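You operate a simulated robot arm through the tools that you are given. There is no shell and no other tool. Be economical: measure what you need, move in short steps, check, and stop when the job is done.

You are at the controls of a simulated robot arm. One attempt, no reset.

JOB
Turn the gauge lock to FREE. Then press the knee board two times. Then take the teal pencil box and leave it on the fourth shelf from the bottom of the brown rack. Then fetch the glue tin from the deck of the hand cart and set it on the second shelf from the bottom of the brown rack. Then open the main tank lid. Keep to this order. Set down upright: glue tin.

Only the result counts: the job must be done as asked and must still hold three seconds after the hand-in. Knocking over, shifting, dropping, spilling or breaking anything else fails it. A push-on lid holds only when it is set on centred and level and pressed home; a screw cap is set on level and turned clockwise until tight.

ROBOT AND FRAMES
A 7-joint arm with a two-finger gripper on a trunk, on a base that drives. Base frame: it is fixed to the floor where the robot stands at the start and does not move with it; the origin is under the middle of the robot, x ahead of it, y to its left, z up; the surface under the hand at the start is at about z = 900. Units: mm, rad, N and s.
With the tool pointing down near the work surface it reaches from about 300 to 740 mm from the robot's upright axis, wherever it stands. Its first joint turns from -2.897 to 2.897 rad. Places, roughly: fourth shelf of the brown rack [-1200, 6400, 1200]; gauge lock [500, 0, 900]; glue tin [3250, 6000, 500]; knee board [-1700, 2000, 600]; main tank lid [-2100, 2600, 1200]; second shelf of the brown rack [-1200, 6400, 500]; teal pencil box [-1500, 6250, 750]. Payload 1.71 kg.
Tool frame: the origin (TCP) lies between the finger pads and is the grasp point; the fingertips stand 20 mm ahead of it; z points along the fingers, y is the line along which they close. Largest opening 96 mm; the body of the gripper starts 113 mm behind the TCP.
Orientation is that of the tool frame in the base frame, as a unit quaternion [w, x, y, z]. With the fingers straight down and closing along the base's y, the tool's x points along the base's -x, its y along +y and its z along -z.

CONTROLS
- The arm moves only by the tool apply_moves. Its argument "commands" is a list of rows, each an object of numbers (a shift or turn left out is 0, a gripper value left out holds the last): "dx", "dy", "dz": the shift along the tool's x, y, z in cm; "rx", "ry", "rz": the turn, a rotation vector about the tool's x, y, z in rad; "claw": the finger opening in cm, from 0 to 9.6. In form: [{"dx": .., "dy": .., "dz": .., "rx": .., "ry": .., "rz": .., "claw": ..}, ...]. A call has 1 to 12 rows; each row is the pose to reach, as a shift and turn from the pose commanded when the call began, along the tool's axes at that moment. Each row takes 0.2 s and may step no farther than 50 mm and 0.15 rad from the row before; otherwise, or with a gripper value out of range, the whole call is refused. A pose out of reach is approached as far as the arm can. The call stops where the force on the tool passes 40 N (or 10 N more than at its start, if that is more) or the arm is blocked; 0.2 s more then pass. Each finger travels about 153 mm/s and halts on what it meets, pressing with about 33 N; the grip force reading is that of the motor and also rises with nothing between the fingers. The clock runs only during rows and for 0.2 s after the last one: add rows that repeat a pose to give the fingers time. It gives the time, the measured TCP pose, the force on the tool (base axes), the opening and the grip force at its end, in the units of the frame above (readings bear some noise), with the torque about the TCP (base axes, N m) and any sound that the robot's microphone picked up.
- Cameras (640 x 400 px; columns grow to the right, rows downward): "scene" is now at [44.5, 120.1, 1576.7]; the picture's right is [-0.38, -0.92, 0.01], its down [-0.64, 0.26, -0.72] and it looks along [0.67, -0.28, -0.69] (base axes); focal length 260 px, centre (320, 200). "wrist" rides on the gripper at [66, 14, -145] in the tool frame; the picture's right is [-0.21, 0.98, 0.00], its down [-0.88, -0.18, -0.45] and it looks along [-0.44, -0.09, 0.90] (tool axes); focal length 275 px, centre (320, 200). There is no depth. A picture from a camera that has moved, and an enlarged one, comes with that camera's place and axes in the base frame and with its lens.
- get_image(camera): a new picture of that camera. No time passes.
- move_column(by): slides the trunk up (or, below 0, down) by that many mm; the arm and the scene camera ride with it, the base frame stays. It gives what a move gives, with no picture.
- steer(legs): drives the robot by 1 to 6 legs, each [ahead, turn to the left] in mm and rad, along the robot's own axes; the way and the turn of a leg run together, so that a leg with both is an arc; at most 1500 mm and 3.142 rad a leg. The arm and the cameras ride along, it lands a little off, and it stops where it bumps. It gives what a move gives.
- head_to(pan, tilt): turns the head with the scene camera to pan (to the left, within 2.705 rad either way) and tilt (down, from -0.506 to 1.204), counted from straight ahead of the robot. It gives what a move gives.
- enlarge(camera, box): a new picture of the part [left, top, right, bottom] of that camera's present view, enlarged. No time passes.
- hand_in(): hands the job in; it is judged then, once.

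Go step by step. Nothing tells you exact positions but the pictures and the camera data: compare them with the known pose of the tool, close in by small moves and look again before you grip or let go. The budget is 165 turns and 112 pictures, counting those below and the enlarged ones. Unless the task says otherwise, let go and move clear before handing in, and close with one line.

The tools are called after "Request:" as name(argument=value, ...) on one line, values as JSON. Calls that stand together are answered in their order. apply_moves: Moves the arm, as the interface text tells. Its arguments: {"type":"object","properties":{"commands":{"type":"array"}},"required":["commands"]} The other tools are called the same way: move_column (by) slides the trunk up or down; steer (legs) drives the base; head_to (pan, tilt) turns the head that bears the scene camera; get_image (camera) takes a picture; enlarge (camera, box) takes an enlarged picture of a part of a camera's view; hand_in () hands the job in.

At the start:

```text
time: 0.0
ee_pos: [434.5, -85.0, 1255.1]
tcp_rot: [-0.001, -0.001, 1.0, 0.0]
contact_force: [0.2, 0.5, 0.5]
ft_torque: [0.0, 0.02, 0.01]
gripper_width: 96.1
gripper_force: 0.1
trunk travel left (down, up): [-175.0, 211.0]
robot x, y, heading: [2.9, -5.4, 0.006]
head pan, tilt: [-0.393, 0.745]
```

scene: 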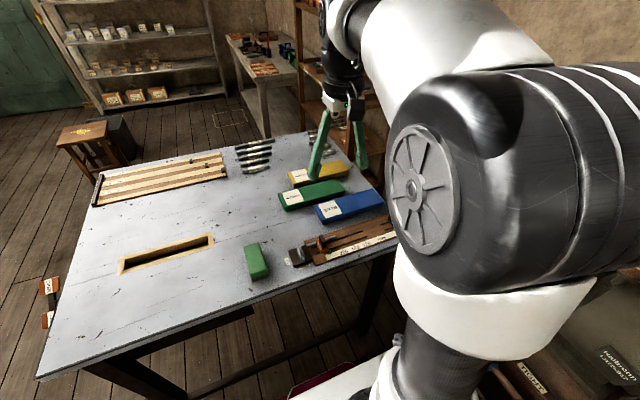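
wrist: 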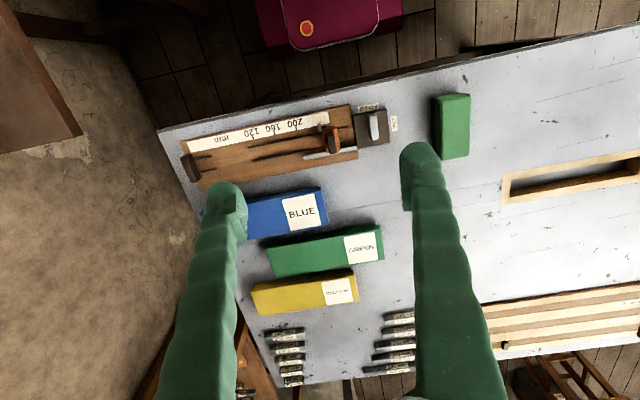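

I see a table with a sliding gauge and a small lock plate beside it. I'll look closer at the lock.

Request:
enlarge(camera="wrist", box=[300, 80, 420, 170])

Request:
enlarge(camera="scene", box=[270, 210, 400, 290])

```text
4.44 times, centred on (360, 125) of wrist
camera zoom: at [368.2, -71.5, 1399.8], right [0.2, 0.98, 0.0], down [0.88, -0.18, 0.44], along [0.43, -0.09, -0.9], focal length 1224 px, centre (142, 533)
```

zoom: 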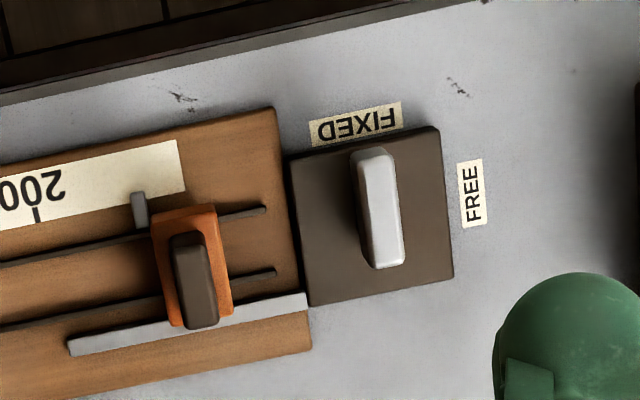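

```text
4.92 times, centred on (335, 250) of scene
camera zoom: at [44.5, 120.1, 1576.7], right [-0.38, -0.92, 0.01], down [-0.64, 0.26, -0.72], along [0.67, -0.28, -0.69], focal length 1280 px, centre (246, -46)
```

zoom: 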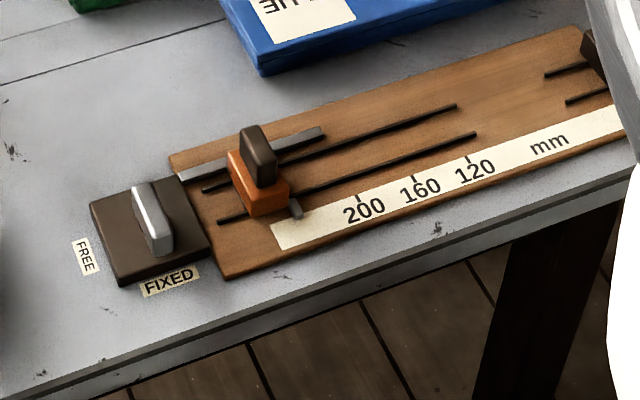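

The knob bar points at FIXED (along x) near [476, -5, 940]; FREE lies toward +y, so a clockwise quarter turn. I approach above it first.

Request:
apply_moves(commands=[{"dx": -0.8, "dy": 1.6, "dz": 4}, {"dx": -1.6, "dy": 3.2, "dz": 8}, {"dx": -2.4, "dy": 4.8, "dz": 12}, {"dx": -3.2, "dy": 6.4, "dz": 16}, {"dx": -4.1, "dy": 8.0, "dz": 20, "claw": 5}, {"dx": -4.1, "dy": 8.0, "dz": 22, "claw": 5}, {"dx": -4.1, "dy": 8.0, "dz": 22, "claw": 5}])

Request:
get_image(camera="wrist")

Request:
enlarge(camera="scene", box=[240, 190, 400, 290])

```text
time: 1.6
ee_pos: [457.4, -5.8, 1039.6]
tcp_rot: [0.007, 0.0, 1.0, 0.0]
contact_force: [0.4, 0.1, 0.7]
ft_torque: [0.01, -0.01, 0.01]
gripper_width: 50.0
gripper_force: 0.0
trunk travel left (down, up): [-175.0, 211.0]
robot x, y, heading: [-1.2, -7.0, 0.003]
head pan, tilt: [-0.393, 0.745]
```

```text
107 pictures are left
camera wrist: at [390.4, 8.3, 1185.1], right [0.2, 0.98, 0.0], down [0.87, -0.18, 0.46], along [0.45, -0.09, -0.89], focal length 275 px, centre (320, 200)
```

wrist: 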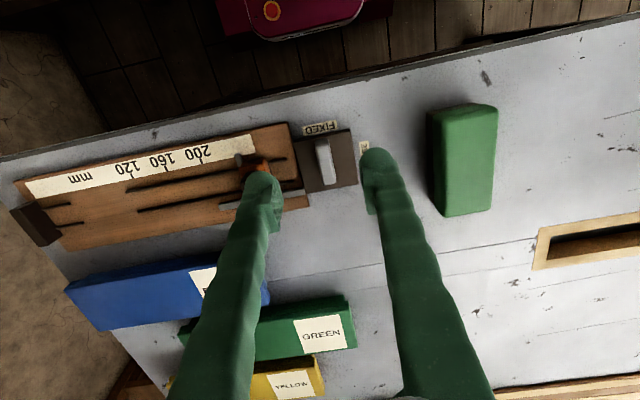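

```text
4.00 times, centred on (320, 240) of scene
camera zoom: at [44.0, 120.0, 1576.7], right [-0.38, -0.92, 0.01], down [-0.64, 0.26, -0.73], along [0.67, -0.28, -0.69], focal length 1040 px, centre (320, 40)
```

zoom: 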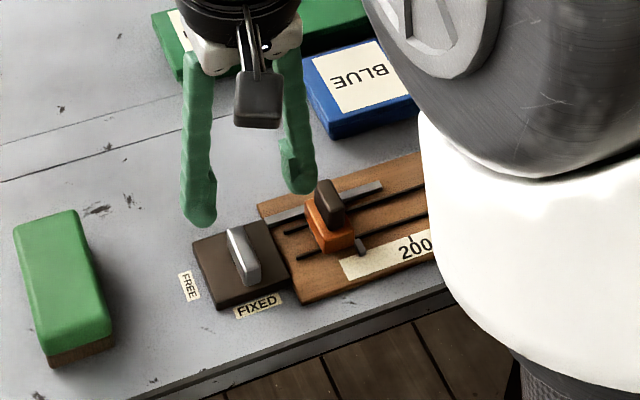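

Request:
apply_moves(commands=[{"dz": 0}, {"dz": 0}])

```text
time: 2.2
ee_pos: [457.2, -4.8, 1040.2]
tcp_rot: [0.006, -0.001, 1.0, 0.0]
contact_force: [-0.6, 0.9, 0.2]
ft_torque: [0.0, 0.03, -0.01]
gripper_width: 50.3
gripper_force: 0.0
trunk travel left (down, up): [-175.0, 211.0]
robot x, y, heading: [-0.1, -2.7, 0.001]
head pan, tilt: [-0.393, 0.745]
```

Request:
apply_moves(commands=[{"dx": -1.8, "dz": 0}, {"dx": -1.8, "dz": 4}, {"dx": -1.8, "dz": 4}])

```text
time: 3.0
ee_pos: [476.0, -3.8, 1001.0]
tcp_rot: [0.007, -0.001, 1.0, 0.0]
contact_force: [1.5, -0.6, 0.6]
ft_torque: [-0.01, 0.02, -0.02]
gripper_width: 49.9
gripper_force: 0.1
trunk travel left (down, up): [-175.0, 211.0]
robot x, y, heading: [-1.8, -9.0, -0.004]
head pan, tilt: [-0.393, 0.745]
```

Request:
apply_moves(commands=[{"dz": 3}, {"dz": 3}])

Request:
get_image(camera="wrist")

Request:
enlarge(camera="scene", box=[240, 190, 400, 290])

```text
time: 3.6
ee_pos: [475.9, -4.4, 971.4]
tcp_rot: [0.007, -0.001, 1.0, 0.0]
contact_force: [-0.6, -0.7, 0.0]
ft_torque: [0.02, -0.02, 0.02]
gripper_width: 50.1
gripper_force: 0.0
trunk travel left (down, up): [-175.0, 211.0]
robot x, y, heading: [2.2, -2.2, -0.003]
head pan, tilt: [-0.393, 0.745]
```

```text
105 pictures are left
camera wrist: at [408.4, 8.6, 1115.5], right [0.2, 0.98, 0.0], down [0.87, -0.18, 0.46], along [0.45, -0.09, -0.89], focal length 275 px, centre (320, 200)
```

wrist: 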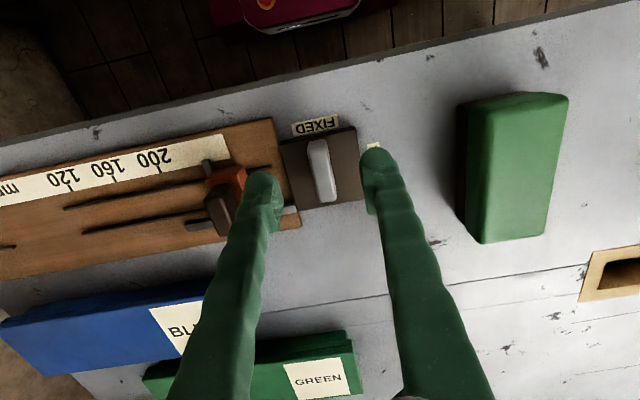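

```text
4.00 times, centred on (320, 240) of scene
camera zoom: at [44.3, 120.1, 1576.7], right [-0.38, -0.92, 0.01], down [-0.64, 0.26, -0.73], along [0.67, -0.28, -0.69], focal length 1040 px, centre (320, 40)
```

zoom: 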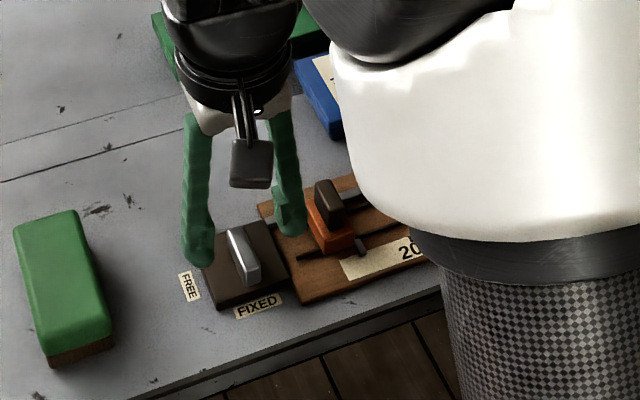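

Request:
apply_moves(commands=[{"claw": 3.2}, {"dz": 1.5, "claw": 3.2}, {"dz": 3.0, "claw": 3.2}, {"dz": 3.0, "claw": 3.2}])

Request:
get_image(camera="wrist")

```text
time: 4.6
ee_pos: [476.7, -4.7, 941.2]
tcp_rot: [0.007, -0.001, 1.0, 0.0]
contact_force: [-1.1, -0.1, 0.5]
ft_torque: [0.0, -0.01, -0.03]
gripper_width: 32.0
gripper_force: 0.0
trunk travel left (down, up): [-175.0, 211.0]
robot x, y, heading: [1.5, 0.3, 0.005]
head pan, tilt: [-0.393, 0.745]
```

```text
103 pictures are left
camera wrist: at [409.3, 8.6, 1085.3], right [0.2, 0.98, 0.0], down [0.87, -0.18, 0.46], along [0.45, -0.09, -0.89], focal length 275 px, centre (320, 200)
```

wrist: 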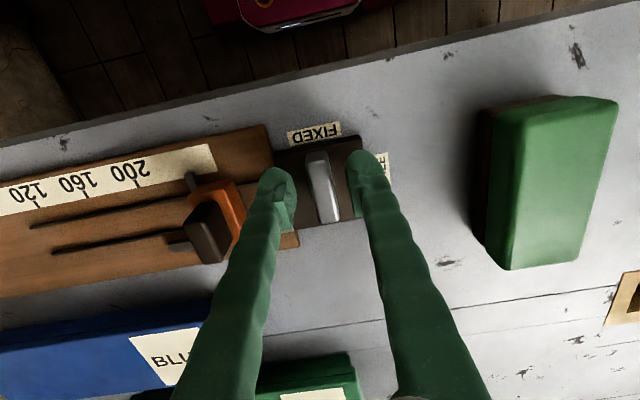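

Request:
apply_moves(commands=[{"dz": 0.4, "claw": 3.2}, {"dz": 0.4, "claw": 0.5}, {"dz": 0.4, "claw": 0.5}])

```text
time: 5.4
ee_pos: [476.6, -4.3, 938.5]
tcp_rot: [0.007, -0.001, 1.0, 0.0]
contact_force: [1.7, 5.2, 1.3]
ft_torque: [0.09, 0.07, 0.03]
gripper_width: 13.1
gripper_force: 34.7
trunk travel left (down, up): [-175.0, 211.0]
robot x, y, heading: [-0.8, -2.0, 0.003]
head pan, tilt: [-0.393, 0.745]
```

Gripped at 13 mm. Now I turn clockwise as seen from above (positive about tool z).

Request:
apply_moves(commands=[{"rz": 0.13, "dz": 0.4}, {"rz": 0.26, "dz": 0.4}, {"rz": 0.39, "dz": 0.4}, {"rz": 0.52, "dz": 0.4}, {"rz": 0.65, "dz": 0.4}, {"rz": 0.78, "dz": 0.4}, {"rz": 0.78, "dz": 0.4}])

Request:
get_image(camera="wrist")

```text
time: 6.3
ee_pos: [471.2, 2.7, 939.7]
tcp_rot: [0.019, 0.206, 0.978, 0.006]
contact_force: [28.8, 15.4, -19.7]
ft_torque: [0.2, -0.24, 0.48]
gripper_width: 14.3
gripper_force: 35.3
trunk travel left (down, up): [-175.0, 211.0]
robot x, y, heading: [0.5, -2.9, -0.0]
head pan, tilt: [-0.393, 0.745]
stopped in row 4: the force on the tool passed its limit at 42 N (the readings are from after the stop); the commanded pose is now the measured one
```

```text
102 pictures are left
camera wrist: at [411.0, 40.1, 1083.3], right [0.58, 0.81, 0.03], down [0.71, -0.52, 0.47], along [0.4, -0.25, -0.88], focal length 275 px, centre (320, 200)
```

wrist: 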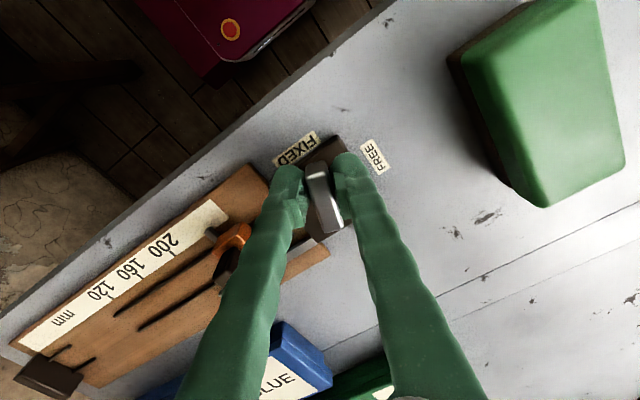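

Request:
apply_moves(commands=[{"claw": 3.2}, {"claw": 3.2}])

Request:
enlarge(camera="wrist", box=[240, 110, 400, 260])

Request:
enlarge(camera="scene", box=[260, 210, 360, 280])

```text
time: 6.9
ee_pos: [464.2, -3.1, 941.5]
tcp_rot: [0.016, 0.208, 0.978, 0.005]
contact_force: [0.1, -0.4, -0.4]
ft_torque: [0.04, -0.02, 0.02]
gripper_width: 31.9
gripper_force: 0.1
trunk travel left (down, up): [-175.0, 211.0]
robot x, y, heading: [0.0, -0.6, -0.002]
head pan, tilt: [-0.393, 0.745]
```

```text
2.67 times, centred on (320, 185) of wrist
camera zoom: at [405.2, 36.7, 1085.2], right [0.59, 0.81, 0.02], down [0.71, -0.53, 0.47], along [0.39, -0.26, -0.88], focal length 734 px, centre (320, 240)
```

zoom: 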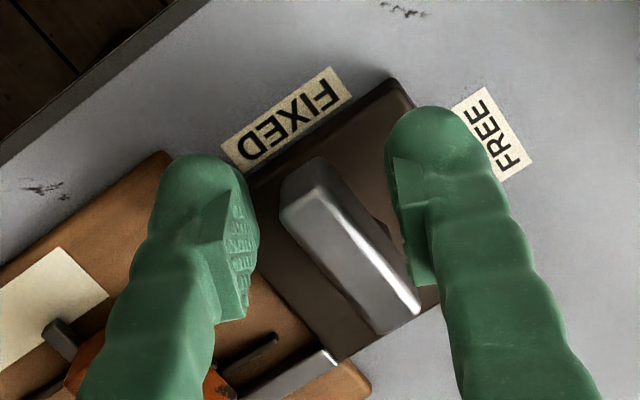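

```text
5.71 times, centred on (310, 245) of scene
camera zoom: at [43.7, 119.8, 1576.7], right [-0.38, -0.92, 0.01], down [-0.64, 0.26, -0.73], along [0.67, -0.28, -0.69], focal length 1486 px, centre (377, -57)
```

zoom: 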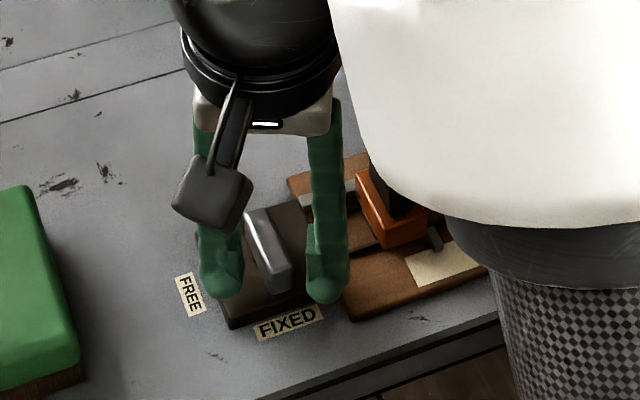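

The knob turned about 0.36 rad and sprang back on release, so the direction is right, but my grip was off the pivot. I re-centre at about (483, -3), straighten and grip again.

Request:
apply_moves(commands=[{"dx": -0.6, "dy": 0.25, "rz": -0.14, "claw": 3.4}, {"dx": -1.2, "dy": 0.5, "rz": -0.28}, {"dx": -1.74, "dy": 0.77, "rz": -0.415}, {"dx": -1.74, "dy": 0.77, "rz": -0.415}])

```text
time: 7.9
ee_pos: [483.5, -1.2, 942.4]
tcp_rot: [0.017, 0.001, 1.0, 0.002]
contact_force: [0.1, 0.9, -0.4]
ft_torque: [-0.02, -0.03, 0.02]
gripper_width: 33.9
gripper_force: 0.0
trunk travel left (down, up): [-175.0, 211.0]
robot x, y, heading: [-1.7, -5.3, 0.002]
head pan, tilt: [-0.393, 0.745]
```

Request:
apply_moves(commands=[{"dz": 0.5, "ry": 0.034, "claw": 3.4}, {"dz": 0.5, "ry": 0.034, "claw": 0.5}, {"dz": 0.5, "ry": 0.034, "claw": 0.5}, {"dz": 0.5, "ry": 0.034, "claw": 0.5}])

```text
time: 8.9
ee_pos: [484.5, -4.0, 936.9]
tcp_rot: [-0.001, 0.002, 1.0, 0.0]
contact_force: [1.5, -15.8, -7.0]
ft_torque: [-0.2, -0.16, -0.04]
gripper_width: 13.0
gripper_force: 34.8
trunk travel left (down, up): [-175.0, 211.0]
robot x, y, heading: [-0.4, -3.1, 0.003]
head pan, tilt: [-0.393, 0.745]
```

Request:
apply_moves(commands=[{"dy": -0.25, "dz": -0.05}, {"dy": -0.25, "rz": 0.13, "dz": -0.05}, {"dy": -0.25, "rz": 0.26, "dz": -0.05}, {"dy": -0.25, "rz": 0.26, "dz": -0.05}])

```text
time: 9.9
ee_pos: [484.5, -2.8, 936.5]
tcp_rot: [-0.002, 0.131, 0.991, 0.002]
contact_force: [3.0, 4.2, -13.2]
ft_torque: [0.03, -0.16, -0.01]
gripper_width: 13.0
gripper_force: 34.5
trunk travel left (down, up): [-175.0, 211.0]
robot x, y, heading: [-0.3, -1.1, -0.0]
head pan, tilt: [-0.393, 0.745]
```

Request:
apply_moves(commands=[{"rz": 0.13}, {"rz": 0.26}, {"rz": 0.39}, {"rz": 0.52}, {"rz": 0.52}])

```text
time: 11.1
ee_pos: [486.6, -1.3, 937.6]
tcp_rot: [-0.002, 0.381, 0.925, 0.001]
contact_force: [5.2, 21.9, -22.0]
ft_torque: [0.33, -0.04, 0.04]
gripper_width: 13.3
gripper_force: 34.8
trunk travel left (down, up): [-175.0, 211.0]
robot x, y, heading: [-1.3, -3.7, 0.005]
head pan, tilt: [-0.393, 0.745]
```

Request:
apply_moves(commands=[{"dx": 0.14, "dy": 0.21, "dz": 0.12}, {"dx": 0.14, "dy": 0.21, "dz": 0.12, "rz": 0.13}, {"dx": 0.14, "dy": 0.21, "dz": 0.12, "rz": 0.26}, {"dx": 0.14, "dy": 0.21, "dz": 0.12, "rz": 0.26}])

```text
time: 12.1
ee_pos: [486.9, -0.6, 937.3]
tcp_rot: [-0.001, 0.499, 0.867, 0.002]
contact_force: [8.6, 12.5, -2.8]
ft_torque: [-0.03, -0.13, 0.04]
gripper_width: 12.9
gripper_force: 35.1
trunk travel left (down, up): [-175.0, 211.0]
robot x, y, heading: [1.3, -1.9, 0.004]
head pan, tilt: [-0.393, 0.745]
```

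Request:
apply_moves(commands=[{"dx": 0.1, "dy": 0.17, "rz": 0.13}, {"dx": 0.1, "dy": 0.17, "rz": 0.26}, {"dx": 0.12, "dy": 0.2, "rz": 0.39}, {"dx": 0.12, "dy": 0.2, "rz": 0.52}, {"dx": 0.12, "dy": 0.2, "rz": 0.56}, {"dx": 0.12, "dy": 0.2, "rz": 0.56}])

Request:
get_image(camera="wrist")

```text
time: 13.5
ee_pos: [487.0, 0.4, 936.2]
tcp_rot: [-0.001, 0.719, 0.695, 0.002]
contact_force: [22.2, 1.7, 12.9]
ft_torque: [-0.22, -0.32, 0.39]
gripper_width: 13.3
gripper_force: 34.9
trunk travel left (down, up): [-175.0, 211.0]
robot x, y, heading: [1.9, 1.9, 0.003]
head pan, tilt: [-0.393, 0.745]
```

```text
99 pictures are left
camera wrist: at [504.3, 64.5, 1082.2], right [0.97, -0.24, 0.0], down [-0.21, -0.87, 0.44], along [-0.1, -0.43, -0.9], focal length 275 px, centre (320, 200)
```

wrist: 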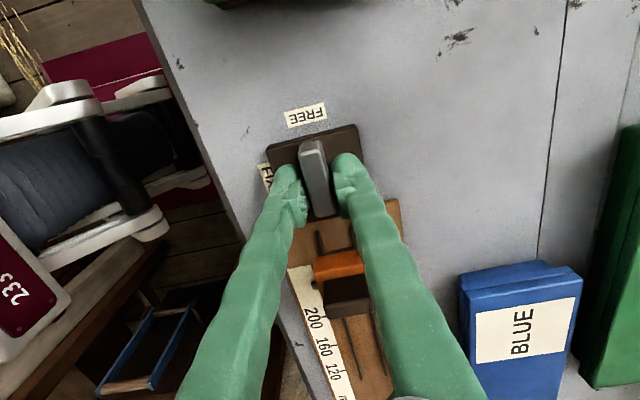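

Request:
apply_moves(commands=[{"claw": 3.4}, {"claw": 3.4}, {"dz": -4}, {"dz": -8}, {"dz": -8}])

Request:
get_image(camera="wrist")

```text
time: 14.7
ee_pos: [486.4, 0.9, 1018.2]
tcp_rot: [-0.002, 0.718, 0.696, 0.002]
contact_force: [0.0, 0.3, -0.1]
ft_torque: [-0.01, -0.01, -0.02]
gripper_width: 33.9
gripper_force: 0.0
trunk travel left (down, up): [-175.0, 211.0]
robot x, y, heading: [-0.8, -4.5, 0.002]
head pan, tilt: [-0.393, 0.745]
```

```text
98 pictures are left
camera wrist: at [503.6, 66.6, 1164.1], right [0.97, -0.24, 0.0], down [-0.21, -0.87, 0.44], along [-0.11, -0.43, -0.9], focal length 275 px, centre (320, 200)
```

wrist: 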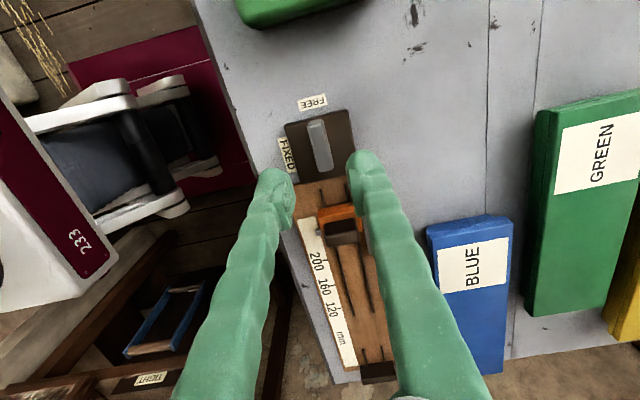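

Lock is at FREE and holds. I raise the arm, then look toward the knee board (bearing about 2.28 rad) and around.

Request:
apply_moves(commands=[{"dz": -5}, {"dz": -10}, {"dz": -15}, {"dz": -20, "rz": -0.14}, {"dz": -23, "rz": -0.28}, {"dz": -23, "rz": -0.42}, {"dz": -23, "rz": -0.56}, {"dz": -23, "rz": -0.7}, {"dz": -23, "rz": -0.84}])

Request:
head_to(pan=2.276, tilt=0.35)

Request:
get_image(camera="scene")

```text
time: 16.7
ee_pos: [486.5, -2.0, 1247.0]
tcp_rot: [-0.001, 0.372, 0.928, 0.002]
contact_force: [-0.2, -0.1, -0.3]
ft_torque: [0.02, 0.03, -0.01]
gripper_width: 33.9
gripper_force: 0.2
trunk travel left (down, up): [-175.0, 211.0]
robot x, y, heading: [-1.1, -2.9, 0.006]
head pan, tilt: [-0.393, 0.745]
```

```text
time: 19.1
ee_pos: [485.6, -0.6, 1248.1]
tcp_rot: [-0.001, 0.373, 0.928, 0.002]
contact_force: [-0.4, 0.1, -0.1]
ft_torque: [-0.02, -0.02, -0.01]
gripper_width: 33.9
gripper_force: 0.0
trunk travel left (down, up): [-175.0, 211.0]
robot x, y, heading: [-0.8, -3.8, 0.004]
head pan, tilt: [2.276, 0.351]
```

```text
97 pictures are left
camera scene: at [-92.0, 222.7, 1614.1], right [0.76, 0.65, -0.01], down [0.21, -0.26, -0.94], along [-0.61, 0.71, -0.33], focal length 260 px, centre (320, 200)
```

scene: 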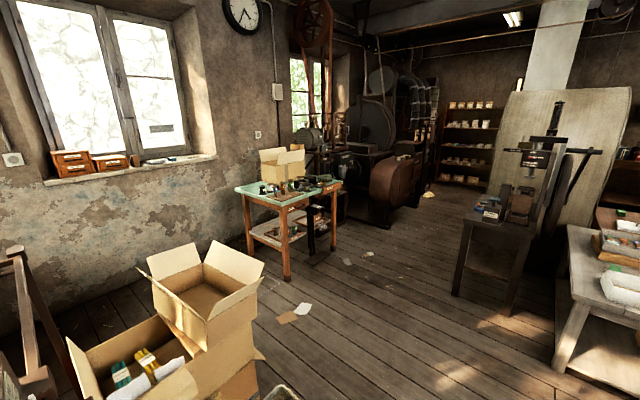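

Request:
enlarge(camera="scene", box=[230, 60, 450, 270])

Request:
head_to(pan=1.5, tilt=0.35)

Request:
get_image(camera="scene")

```text
1.90 times, centred on (340, 165) of scene
camera zoom: at [-92.0, 222.7, 1614.1], right [0.76, 0.65, -0.01], down [0.21, -0.26, -0.94], along [-0.61, 0.71, -0.33], focal length 495 px, centre (282, 267)
```

zoom: 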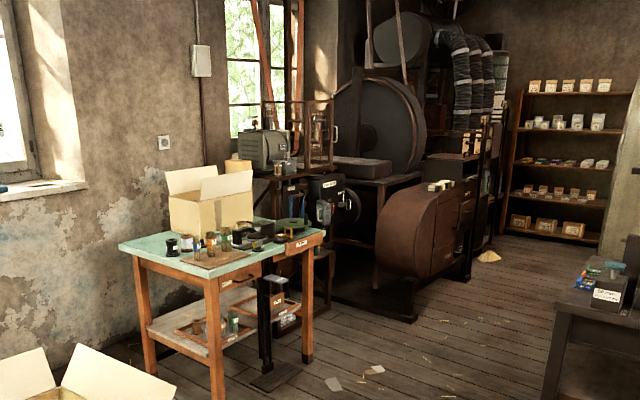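

```text
time: 20.2
ee_pos: [485.3, -0.4, 1247.6]
tcp_rot: [-0.001, 0.373, 0.928, 0.002]
contact_force: [-0.3, -0.5, -0.1]
ft_torque: [0.0, -0.01, -0.01]
gripper_width: 34.3
gripper_force: 0.1
trunk travel left (down, up): [-175.0, 211.0]
robot x, y, heading: [5.2, -2.3, -0.002]
head pan, tilt: [1.499, 0.351]
```

```text
95 pictures are left
camera scene: at [-25.2, 244.7, 1613.0], right [1.0, -0.07, -0.02], down [-0.04, -0.34, -0.94], along [0.06, 0.94, -0.34], focal length 260 px, centre (320, 200)
```

scene: 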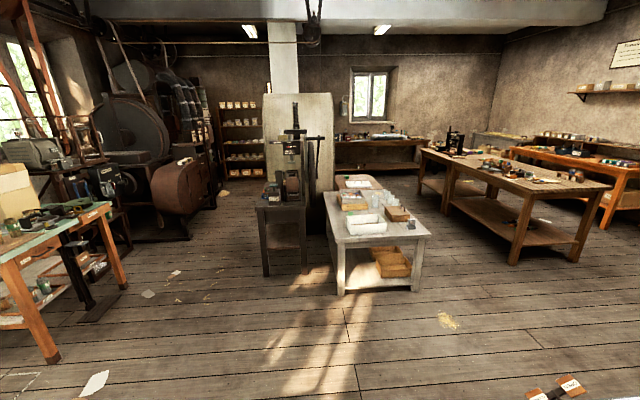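

The knee board seems to be at the small bench near (-1700, 2000), the tank on the machine behind it. I turn and drive partway to see better.

Request:
steer(legs=[[0, 2.0], [1450, 0]])

Request:
head_to(pan=0.5, tilt=0.5)

Request:
get_image(camera="scene")

```text
time: 29.7
ee_pos: [-413.6, 991.1, 1256.8]
tcp_rot: [0.0, -0.564, 0.826, 0.011]
contact_force: [0.0, 0.0, -0.8]
ft_torque: [-0.16, -0.08, -0.01]
gripper_width: 34.0
gripper_force: 0.1
trunk travel left (down, up): [-175.0, 211.0]
robot x, y, heading: [-237.9, 566.3, 1.957]
head pan, tilt: [1.499, 0.351]
stopped in leg 2: the robot was blocked; the commanded pose is now the measured one
```

```text
time: 31.0
ee_pos: [-421.5, 1013.7, 1249.0]
tcp_rot: [-0.002, -0.565, 0.825, 0.002]
contact_force: [0.3, -1.3, -0.3]
ft_torque: [0.12, 0.01, 0.02]
gripper_width: 33.9
gripper_force: 0.0
trunk travel left (down, up): [-175.0, 211.0]
robot x, y, heading: [-236.7, 565.6, 1.956]
head pan, tilt: [0.499, 0.499]
```

```text
94 pictures are left
camera scene: at [-438.6, 537.1, 1598.1], right [0.63, 0.77, -0.01], down [0.38, -0.32, -0.87], along [-0.68, 0.55, -0.49], focal length 260 px, centre (320, 200)
```

scene: 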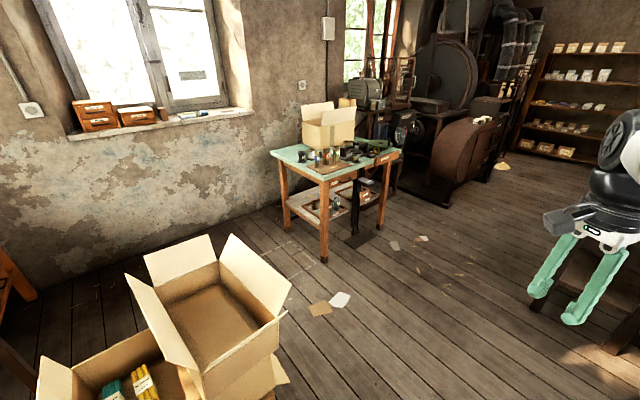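

Request:
head_to(pan=0.2, tilt=1.15)

Request:
get_image(camera="scene")

```text
time: 32.0
ee_pos: [-414.5, 991.5, 1258.4]
tcp_rot: [0.0, -0.564, 0.826, 0.011]
contact_force: [0.6, -1.9, 0.5]
ft_torque: [0.22, 0.09, 0.01]
gripper_width: 34.3
gripper_force: 0.0
trunk travel left (down, up): [-175.0, 211.0]
robot x, y, heading: [-242.7, 570.2, 1.953]
head pan, tilt: [0.201, 1.15]
```

```text
93 pictures are left
camera scene: at [-398.4, 522.6, 1547.7], right [0.83, 0.55, 0.0], down [0.51, -0.77, -0.4], along [-0.22, 0.33, -0.92], focal length 260 px, centre (320, 200)
```

scene: 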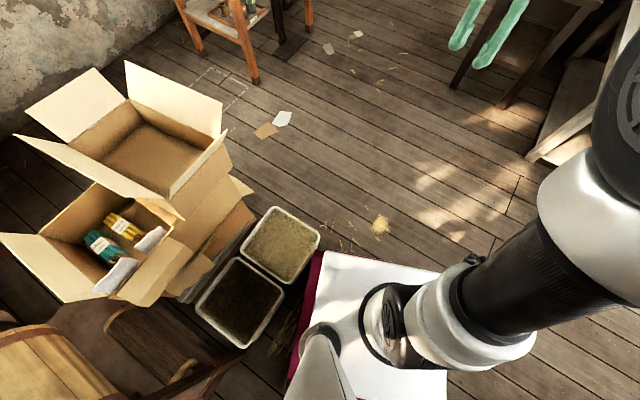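

The base's left corner touched the seed trays. I back straight off, then go around with more room.

Request:
steer(legs=[[-220, 0], [0, -0.386], [1400, 0]])

Request:
head_to(pan=1.3, tilt=0.5)

Request:
get_image(camera="scene")

```text
time: 42.2
ee_pos: [-153.2, 2222.1, 1258.3]
tcp_rot: [0.002, -0.396, 0.918, 0.01]
contact_force: [-0.1, 0.2, 0.2]
ft_torque: [-0.02, -0.03, -0.01]
gripper_width: 33.8
gripper_force: 0.0
trunk travel left (down, up): [-175.0, 211.0]
robot x, y, heading: [-149.4, 1765.1, 1.567]
head pan, tilt: [0.201, 1.15]
```

```text
time: 43.5
ee_pos: [-152.7, 2204.6, 1264.0]
tcp_rot: [0.005, -0.397, 0.918, 0.017]
contact_force: [0.0, -0.4, -0.2]
ft_torque: [-0.05, 0.01, 0.0]
gripper_width: 34.3
gripper_force: 0.0
trunk travel left (down, up): [-175.0, 211.0]
robot x, y, heading: [-150.2, 1764.2, 1.569]
head pan, tilt: [1.3, 0.499]
```

```text
92 pictures are left
camera scene: at [-390.4, 1752.4, 1599.0], right [0.27, 0.96, -0.02], down [0.46, -0.14, -0.88], along [-0.85, 0.23, -0.48], focal length 260 px, centre (320, 200)
```

scene: 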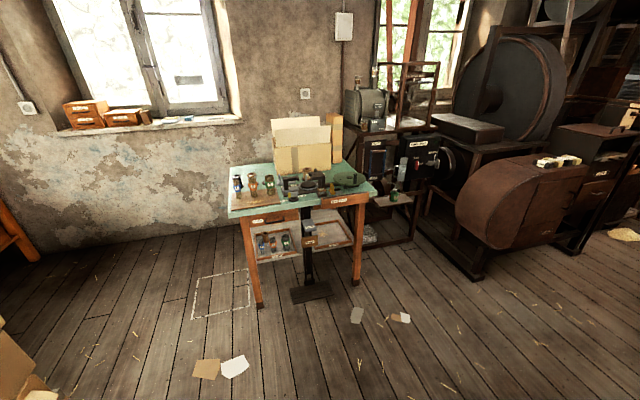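

Request:
enlarge(camera="scene", box=[225, 150, 385, 310])

Request:
enlarge(camera="scene", box=[330, 40, 480, 240])

```text
2.50 times, centred on (305, 230) of scene
camera zoom: at [-390.4, 1752.4, 1599.0], right [0.27, 0.96, -0.02], down [0.46, -0.14, -0.88], along [-0.85, 0.23, -0.48], focal length 650 px, centre (358, 125)
```

zoom: 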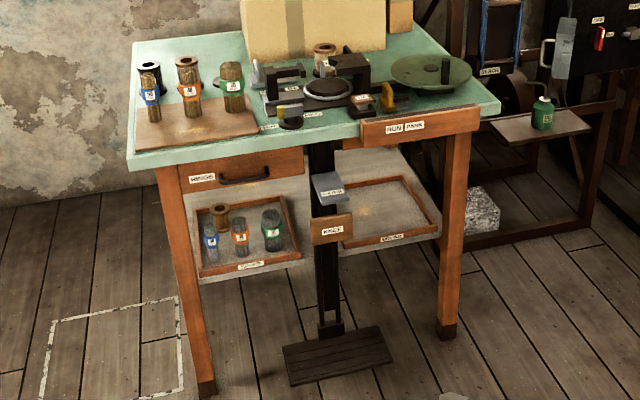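

```text
2.00 times, centred on (405, 140) of scene
camera zoom: at [-390.4, 1752.4, 1599.0], right [0.27, 0.96, -0.02], down [0.46, -0.14, -0.88], along [-0.85, 0.23, -0.48], focal length 520 px, centre (150, 320)
```

zoom: 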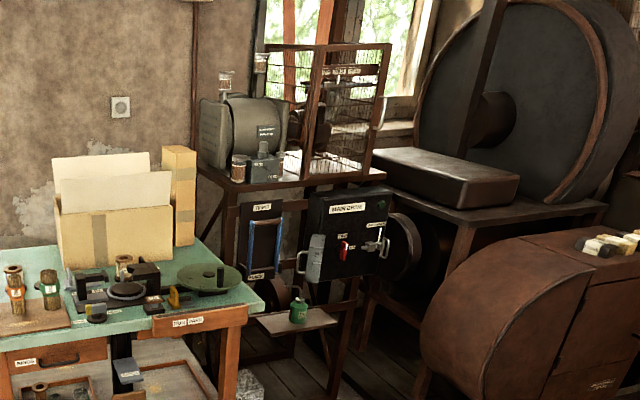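

Request:
enlarge(camera="scene", box=[285, 180, 345, 250])

Request:
enlarge(camera="scene", box=[335, 55, 415, 145])

```text
5.71 times, centred on (315, 215) of scene
camera zoom: at [-390.4, 1752.4, 1599.0], right [0.27, 0.96, -0.02], down [0.46, -0.14, -0.88], along [-0.85, 0.23, -0.48], focal length 1486 px, centre (349, 114)
```

zoom: 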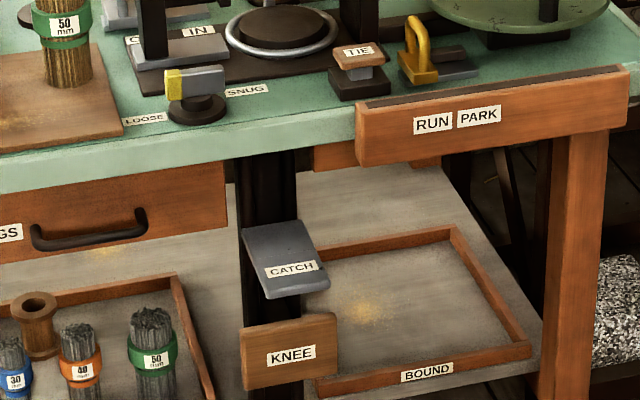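

```text
4.44 times, centred on (375, 100) of scene
camera zoom: at [-390.4, 1752.4, 1599.0], right [0.27, 0.96, -0.02], down [0.46, -0.14, -0.88], along [-0.85, 0.23, -0.48], focal length 1156 px, centre (76, 644)
```

zoom: 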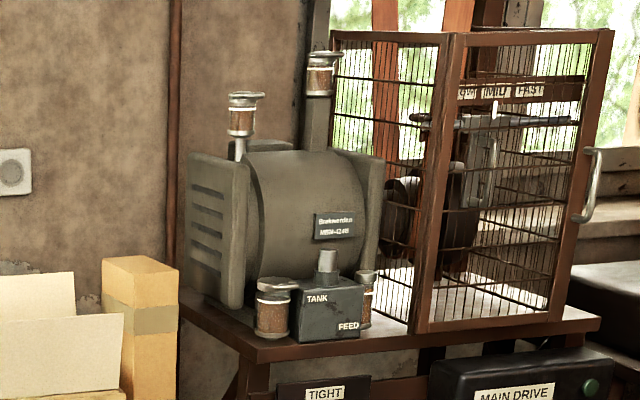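

KNEE is the orange plate at about (-1650, 2024, 600), under CATCH. I drive to face it from the +x side.

Request:
steer(legs=[[0, 1.27], [700, 0], [0, 0.3]])

Request:
head_to(pan=0.1, tilt=0.75)

Request:
get_image(camera="scene")

Request:
get_image(camera="wrist")

```text
time: 52.6
ee_pos: [-1275.7, 1970.4, 1263.4]
tcp_rot: [0.008, 0.93, -0.367, -0.016]
contact_force: [0.8, -0.7, 0.2]
ft_torque: [0.01, -0.02, 0.0]
gripper_width: 34.0
gripper_force: 0.1
trunk travel left (down, up): [-175.0, 211.0]
robot x, y, heading: [-831.7, 1975.4, -3.143]
head pan, tilt: [1.3, 0.499]
```

```text
time: 54.0
ee_pos: [-1257.5, 1969.7, 1270.5]
tcp_rot: [0.011, 0.93, -0.367, -0.022]
contact_force: [-0.1, -0.5, 0.6]
ft_torque: [-0.02, -0.03, 0.0]
gripper_width: 34.0
gripper_force: 0.1
trunk travel left (down, up): [-175.0, 211.0]
robot x, y, heading: [-833.5, 1975.9, -3.141]
head pan, tilt: [0.099, 0.75]
```

```text
87 pictures are left
camera scene: at [-880.4, 1811.1, 1576.0], right [-0.1, 0.99, 0.0], down [0.69, 0.07, -0.72], along [-0.72, -0.07, -0.69], focal length 260 px, centre (320, 200)
```

scene: 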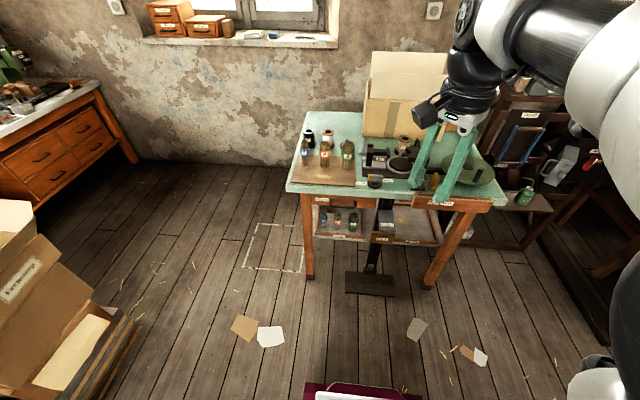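

```text
86 pictures are left
camera wrist: at [-1211.0, 1916.6, 1414.3], right [-0.82, -0.57, 0.04], down [-0.49, 0.74, 0.47], along [-0.3, 0.36, -0.88], focal length 275 px, centre (320, 200)
```

wrist: 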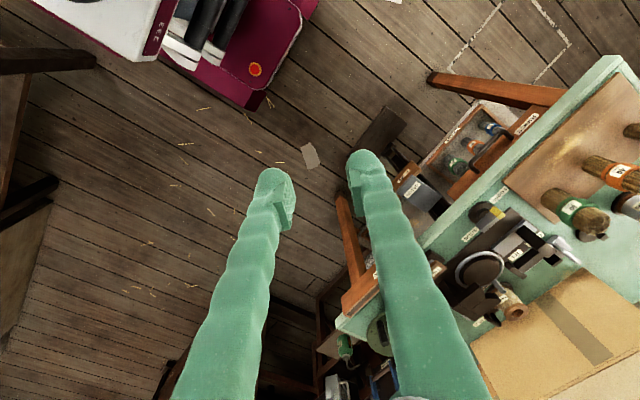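

Request:
enlarge(camera="scene", box=[340, 190, 440, 300])

Request:
enlarge(camera="wrist", box=[340, 90, 520, 260])

```text
3.64 times, centred on (390, 245) of scene
camera zoom: at [-880.4, 1811.1, 1576.0], right [-0.1, 0.99, 0.0], down [0.69, 0.07, -0.72], along [-0.72, -0.07, -0.69], focal length 946 px, centre (66, 36)
```

zoom: 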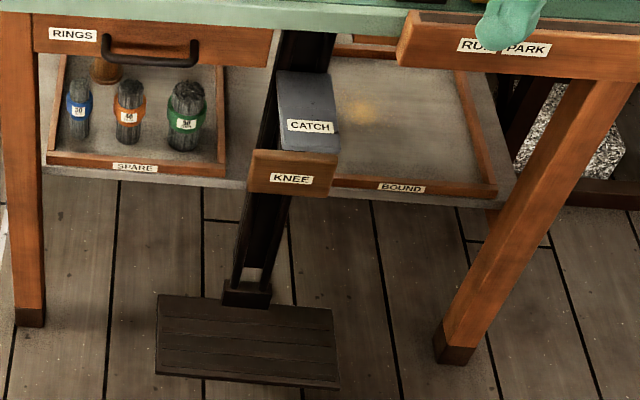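

```text
2.35 times, centred on (430, 175) of wrist
camera zoom: at [-1211.0, 1916.6, 1414.3], right [-0.82, -0.57, 0.04], down [-0.49, 0.74, 0.47], along [-0.3, 0.36, -0.88], focal length 648 px, centre (61, 259)
```

zoom: 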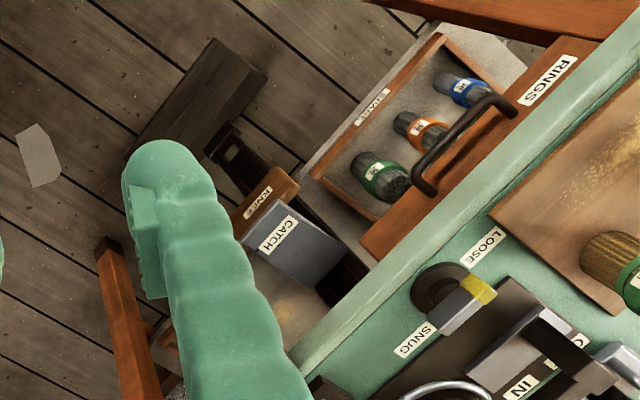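

KNEE label triangulates to about (-1672, 2028, 588). I lower the trunk, straighten the hand, and pitch it to horizontal.

Request:
move_column(by=-175)

Request:
apply_moves(commands=[{"rz": -0.15, "claw": 0}, {"rz": -0.3}, {"rz": -0.45}, {"rz": -0.6}, {"rz": -0.75}, {"rz": -0.75}])

Request:
apply_moves(commands=[{"ry": -0.14, "dz": 4, "dx": -1}, {"ry": -0.28, "dz": 8, "dx": -2}, {"ry": -0.42, "dz": 12, "dx": -3}, {"ry": -0.56, "dz": 16, "dx": -4}, {"ry": -0.7, "dz": 20, "dx": -5}, {"ry": -0.84, "dz": 24, "dx": -6}, {"ry": -0.98, "dz": 28, "dx": -7}, {"ry": -1.12, "dz": 32, "dx": -8}, {"ry": -1.26, "dz": 36, "dx": -9}, {"ry": -1.4, "dz": 40, "dx": -10}, {"ry": -1.53, "dz": 42, "dx": -10}, {"ry": -1.53, "dz": 42, "dx": -10}])

```text
time: 55.9
ee_pos: [-1257.1, 1970.2, 1096.8]
tcp_rot: [0.012, 0.93, -0.367, -0.022]
contact_force: [0.0, -0.3, 0.0]
ft_torque: [0.01, 0.01, 0.0]
gripper_width: 34.0
gripper_force: 0.1
trunk travel left (down, up): [0.0, 386.0]
robot x, y, heading: [-831.8, 1974.4, -3.14]
head pan, tilt: [0.099, 0.75]
```

```text
time: 57.3
ee_pos: [-1256.4, 1969.9, 1095.6]
tcp_rot: [0.003, 1.0, 0.001, -0.025]
contact_force: [-0.5, 0.3, 0.4]
ft_torque: [0.0, -0.02, 0.03]
gripper_width: 0.0
gripper_force: 29.5
trunk travel left (down, up): [0.0, 386.0]
robot x, y, heading: [-830.2, 1975.2, -3.139]
head pan, tilt: [0.099, 0.75]
```

```text
time: 59.9
ee_pos: [-1373.2, 1970.9, 673.5]
tcp_rot: [-0.005, 0.731, -0.008, -0.683]
contact_force: [-0.3, -0.9, 0.9]
ft_torque: [0.0, 0.0, -0.11]
gripper_width: 0.0
gripper_force: 29.2
out of reach, approached as far as the arm can: row 7, 8, 9, 11
trunk travel left (down, up): [0.0, 386.0]
robot x, y, heading: [-834.0, 1973.6, -3.143]
head pan, tilt: [0.099, 0.75]
```

Request:
apply_moves(commands=[{"dx": 4, "dy": -2.5}, {"dx": 8.5, "dy": -4}, {"dx": 8.5, "dy": -5.7}, {"dx": 8.5, "dy": -5.7}])

Request:
get_image(camera="scene")

Request:
get_image(camera="wrist")

```text
time: 60.9
ee_pos: [-1378.5, 2024.6, 600.3]
tcp_rot: [-0.001, -0.703, 0.002, 0.711]
contact_force: [0.3, 0.2, -0.5]
ft_torque: [-0.03, -0.01, -0.01]
gripper_width: 0.1
gripper_force: 29.8
trunk travel left (down, up): [0.0, 386.0]
robot x, y, heading: [-833.1, 1976.0, -3.137]
head pan, tilt: [0.099, 0.75]
```

```text
83 pictures are left
camera scene: at [-876.9, 1811.1, 1401.4], right [-0.1, 0.99, 0.0], down [0.69, 0.07, -0.72], along [-0.72, -0.07, -0.69], focal length 260 px, centre (320, 200)
```

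scene: 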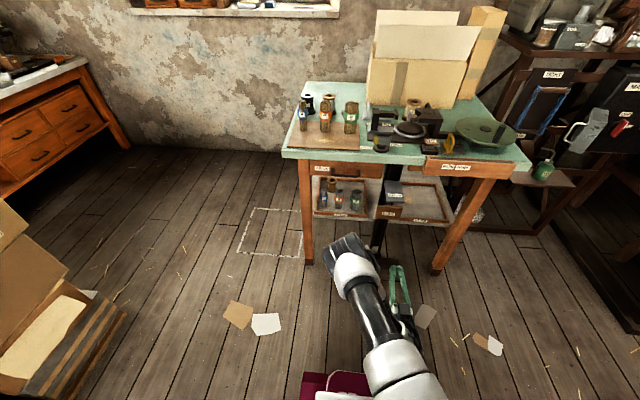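

```text
82 pictures are left
camera wrist: at [-1234.0, 2010.8, 532.2], right [0.0, -0.98, 0.21], down [0.45, 0.19, 0.87], along [-0.89, 0.1, 0.44], focal length 275 px, centre (320, 200)
```

wrist: 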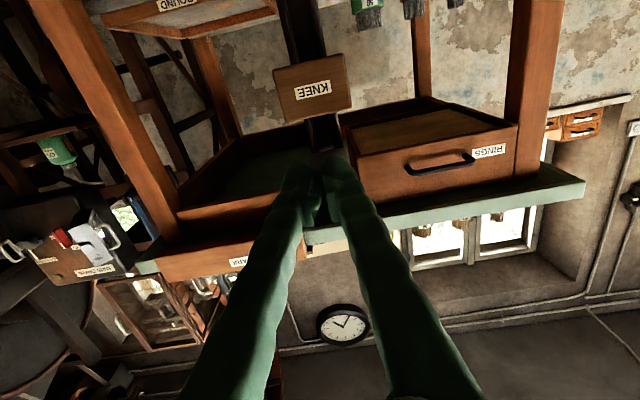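

Request:
apply_moves(commands=[{"dx": 2.2, "dy": -0.4}, {"dx": 2.2, "dy": -0.4}])

Request:
steer(legs=[[200, 0]])

Request:
get_image(camera="wrist")

Request:
enlarge(camera="scene", box=[300, 150, 540, 300])

```text
time: 61.5
ee_pos: [-1379.5, 2028.3, 575.7]
tcp_rot: [-0.001, -0.703, 0.003, 0.711]
contact_force: [0.3, -0.3, -0.2]
ft_torque: [0.02, 0.01, 0.02]
gripper_width: 0.2
gripper_force: 29.4
trunk travel left (down, up): [0.0, 386.0]
robot x, y, heading: [-833.6, 1974.0, -3.141]
head pan, tilt: [0.099, 0.75]
```

```text
time: 63.2
ee_pos: [-1581.5, 2029.8, 576.5]
tcp_rot: [0.0, -0.703, 0.004, 0.711]
contact_force: [0.1, 1.0, 0.2]
ft_torque: [0.0, -0.03, -0.02]
gripper_width: 0.0
gripper_force: 30.0
trunk travel left (down, up): [0.0, 386.0]
robot x, y, heading: [-1034.4, 1972.4, 3.141]
head pan, tilt: [0.099, 0.75]
```

```text
81 pictures are left
camera wrist: at [-1436.3, 2015.6, 509.5], right [0.0, -0.98, 0.21], down [0.46, 0.19, 0.87], along [-0.89, 0.1, 0.44], focal length 275 px, centre (320, 200)
```

wrist: 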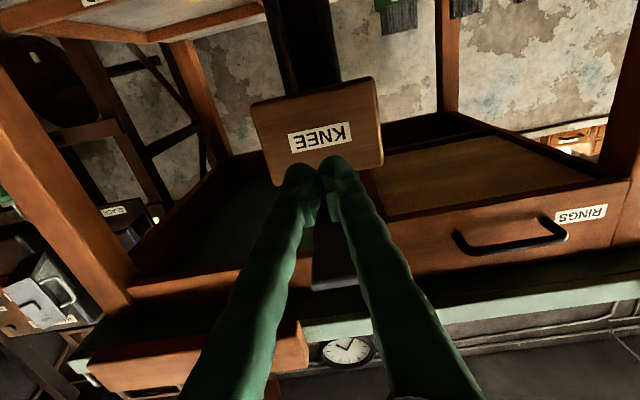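

```text
2.67 times, centred on (420, 225) of scene
camera zoom: at [-1078.9, 1811.1, 1401.4], right [-0.1, 1.0, 0.0], down [0.69, 0.07, -0.72], along [-0.72, -0.07, -0.69], focal length 693 px, centre (53, 133)
```

zoom: 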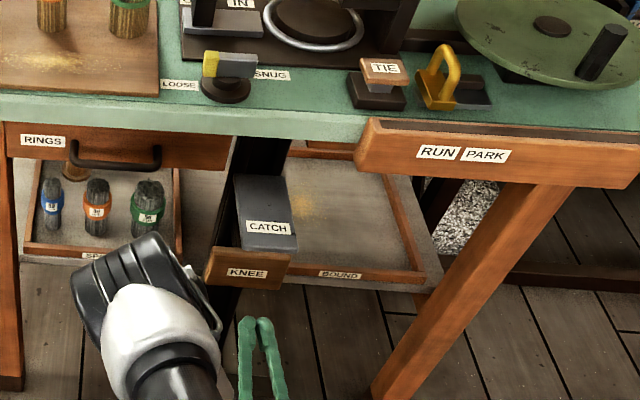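

Request:
apply_moves(commands=[{"dx": 1.0, "dz": 2}, {"dx": 1.0, "dz": 4}, {"dx": 1.0, "dz": 5}, {"dx": 1.0, "dz": 5.5}, {"dx": 1.0, "dz": 6}, {"dx": 1.0, "dz": 6.5}, {"dx": 1.0, "dz": 7}, {"dx": 1.0, "dz": 7.5}, {"dx": 1.0, "dz": 8}, {"dx": 1.0, "dz": 8.5}, {"dx": 1.0, "dz": 9}])

Request:
get_image(camera="wrist")

```text
time: 65.6
ee_pos: [-1661.9, 2031.0, 576.7]
tcp_rot: [-0.001, -0.698, 0.003, 0.716]
contact_force: [2.9, -1.2, 0.7]
ft_torque: [-0.04, -0.03, 0.01]
gripper_width: 6.1
gripper_force: 29.1
trunk travel left (down, up): [0.0, 386.0]
robot x, y, heading: [-1032.7, 1973.9, 3.144]
head pan, tilt: [0.099, 0.75]
```

```text
79 pictures are left
camera wrist: at [-1518.6, 2016.1, 507.8], right [0.0, -0.98, 0.21], down [0.47, 0.19, 0.86], along [-0.88, 0.1, 0.46], focal length 275 px, centre (320, 200)
```

wrist: 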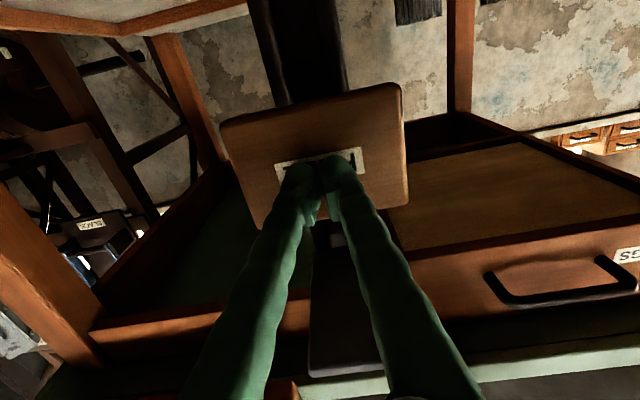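

Contact just starting. I push in small steps and listen.

Request:
apply_moves(commands=[{"dz": 0.4}, {"dz": 0.8}, {"dz": 1.2}, {"dz": 1.6}, {"dz": 2.0}, {"dz": 2.0}])

```text
time: 67.0
ee_pos: [-1683.6, 2031.7, 577.0]
tcp_rot: [0.0, -0.698, 0.004, 0.716]
contact_force: [7.9, -3.3, -2.3]
ft_torque: [-0.1, -0.1, 0.09]
gripper_width: 5.8
gripper_force: 29.5
trunk travel left (down, up): [0.0, 386.0]
robot x, y, heading: [-1038.6, 1973.1, 3.144]
head pan, tilt: [0.099, 0.75]
```

Request:
apply_moves(commands=[{"dz": 0.5}, {"dz": 1.0}, {"dz": 1.5}, {"dz": 2.0}, {"dz": 2.0}])

Request:
get_image(camera="wrist")

```text
time: 68.2
ee_pos: [-1701.3, 2030.8, 577.4]
tcp_rot: [0.001, -0.698, 0.005, 0.716]
contact_force: [25.0, -1.8, -4.7]
ft_torque: [0.05, -0.19, 0.09]
gripper_width: 5.9
gripper_force: 28.8
trunk travel left (down, up): [0.0, 386.0]
robot x, y, heading: [-1037.1, 1972.0, 3.139]
head pan, tilt: [0.099, 0.75]
```

```text
78 pictures are left
camera wrist: at [-1557.9, 2016.6, 508.9], right [0.0, -0.98, 0.21], down [0.47, 0.19, 0.86], along [-0.88, 0.1, 0.46], focal length 275 px, centre (320, 200)
```

wrist: 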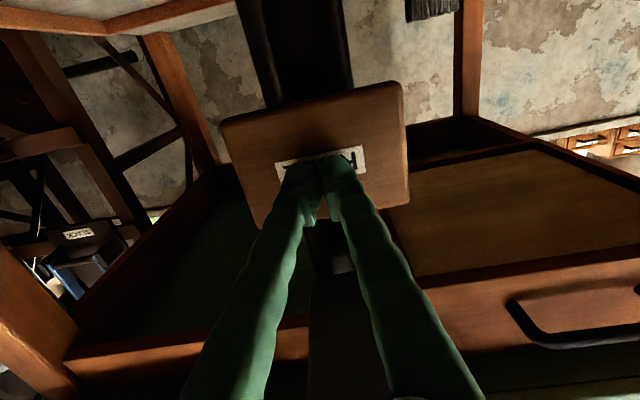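

Request:
apply_moves(commands=[{"dz": 0.3}, {"dz": 0.6}, {"dz": 0.6}])

```text
time: 68.6
ee_pos: [-1692.3, 2030.5, 583.7]
tcp_rot: [0.0, -0.695, 0.004, 0.719]
contact_force: [10.1, -1.5, -5.0]
ft_torque: [0.07, -0.14, 0.13]
gripper_width: 0.0
gripper_force: 29.3
trunk travel left (down, up): [0.0, 386.0]
robot x, y, heading: [-1031.6, 1976.6, 3.141]
head pan, tilt: [0.099, 0.75]
stopped in row 1: the force on the tool passed its limit at 45 N (the readings are from after the stop); the commanded pose is now the measured one
```

First full press reached its stop. I back off fully to release it.

Request:
apply_moves(commands=[{"dz": -2, "dx": 0.8}, {"dz": -4, "dx": 0.8}, {"dz": -6, "dx": 0.8}, {"dz": -7, "dx": 0.8}, {"dz": -7, "dx": 0.8}])

Request:
get_image(camera="wrist")

```text
time: 69.8
ee_pos: [-1624.9, 2030.5, 574.7]
tcp_rot: [0.0, -0.694, 0.004, 0.72]
contact_force: [-0.6, 0.2, 0.8]
ft_torque: [-0.02, -0.01, 0.0]
gripper_width: 0.1
gripper_force: 30.1
trunk travel left (down, up): [0.0, 386.0]
robot x, y, heading: [-1033.2, 1975.9, 3.141]
head pan, tilt: [0.099, 0.75]
```

```text
77 pictures are left
camera wrist: at [-1482.0, 2015.9, 504.5], right [0.0, -0.98, 0.21], down [0.48, 0.19, 0.86], along [-0.88, 0.1, 0.47], focal length 275 px, centre (320, 200)
```

wrist: 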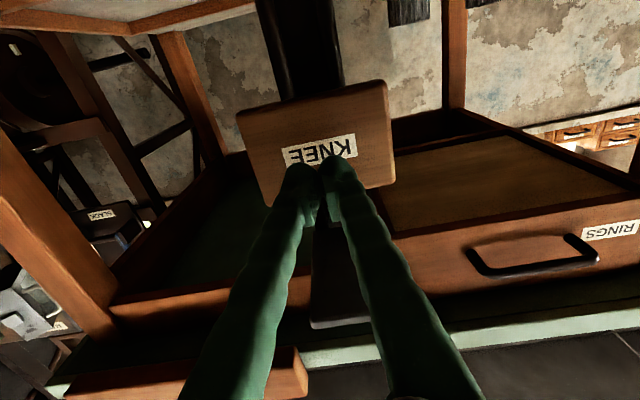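

Request:
apply_moves(commands=[{"dz": 2}, {"dz": 4}, {"dz": 5}, {"dz": 5.5}, {"dz": 6}, {"dz": 6.5}, {"dz": 7}, {"dz": 7.4}, {"dz": 7.8}, {"dz": 8.2}, {"dz": 8.6}, {"dz": 9.0}])

```text
time: 72.0
ee_pos: [-1692.1, 2030.2, 585.8]
tcp_rot: [0.001, -0.692, 0.005, 0.722]
contact_force: [10.6, -2.2, -6.6]
ft_torque: [0.02, -0.21, 0.09]
gripper_width: 0.2
gripper_force: 29.4
trunk travel left (down, up): [0.0, 386.0]
robot x, y, heading: [-1034.0, 1975.2, 3.143]
head pan, tilt: [0.099, 0.75]
stopped in row 11: the force on the tool passed its limit at 47 N (the readings are from after the stop); the commanded pose is now the measured one
```

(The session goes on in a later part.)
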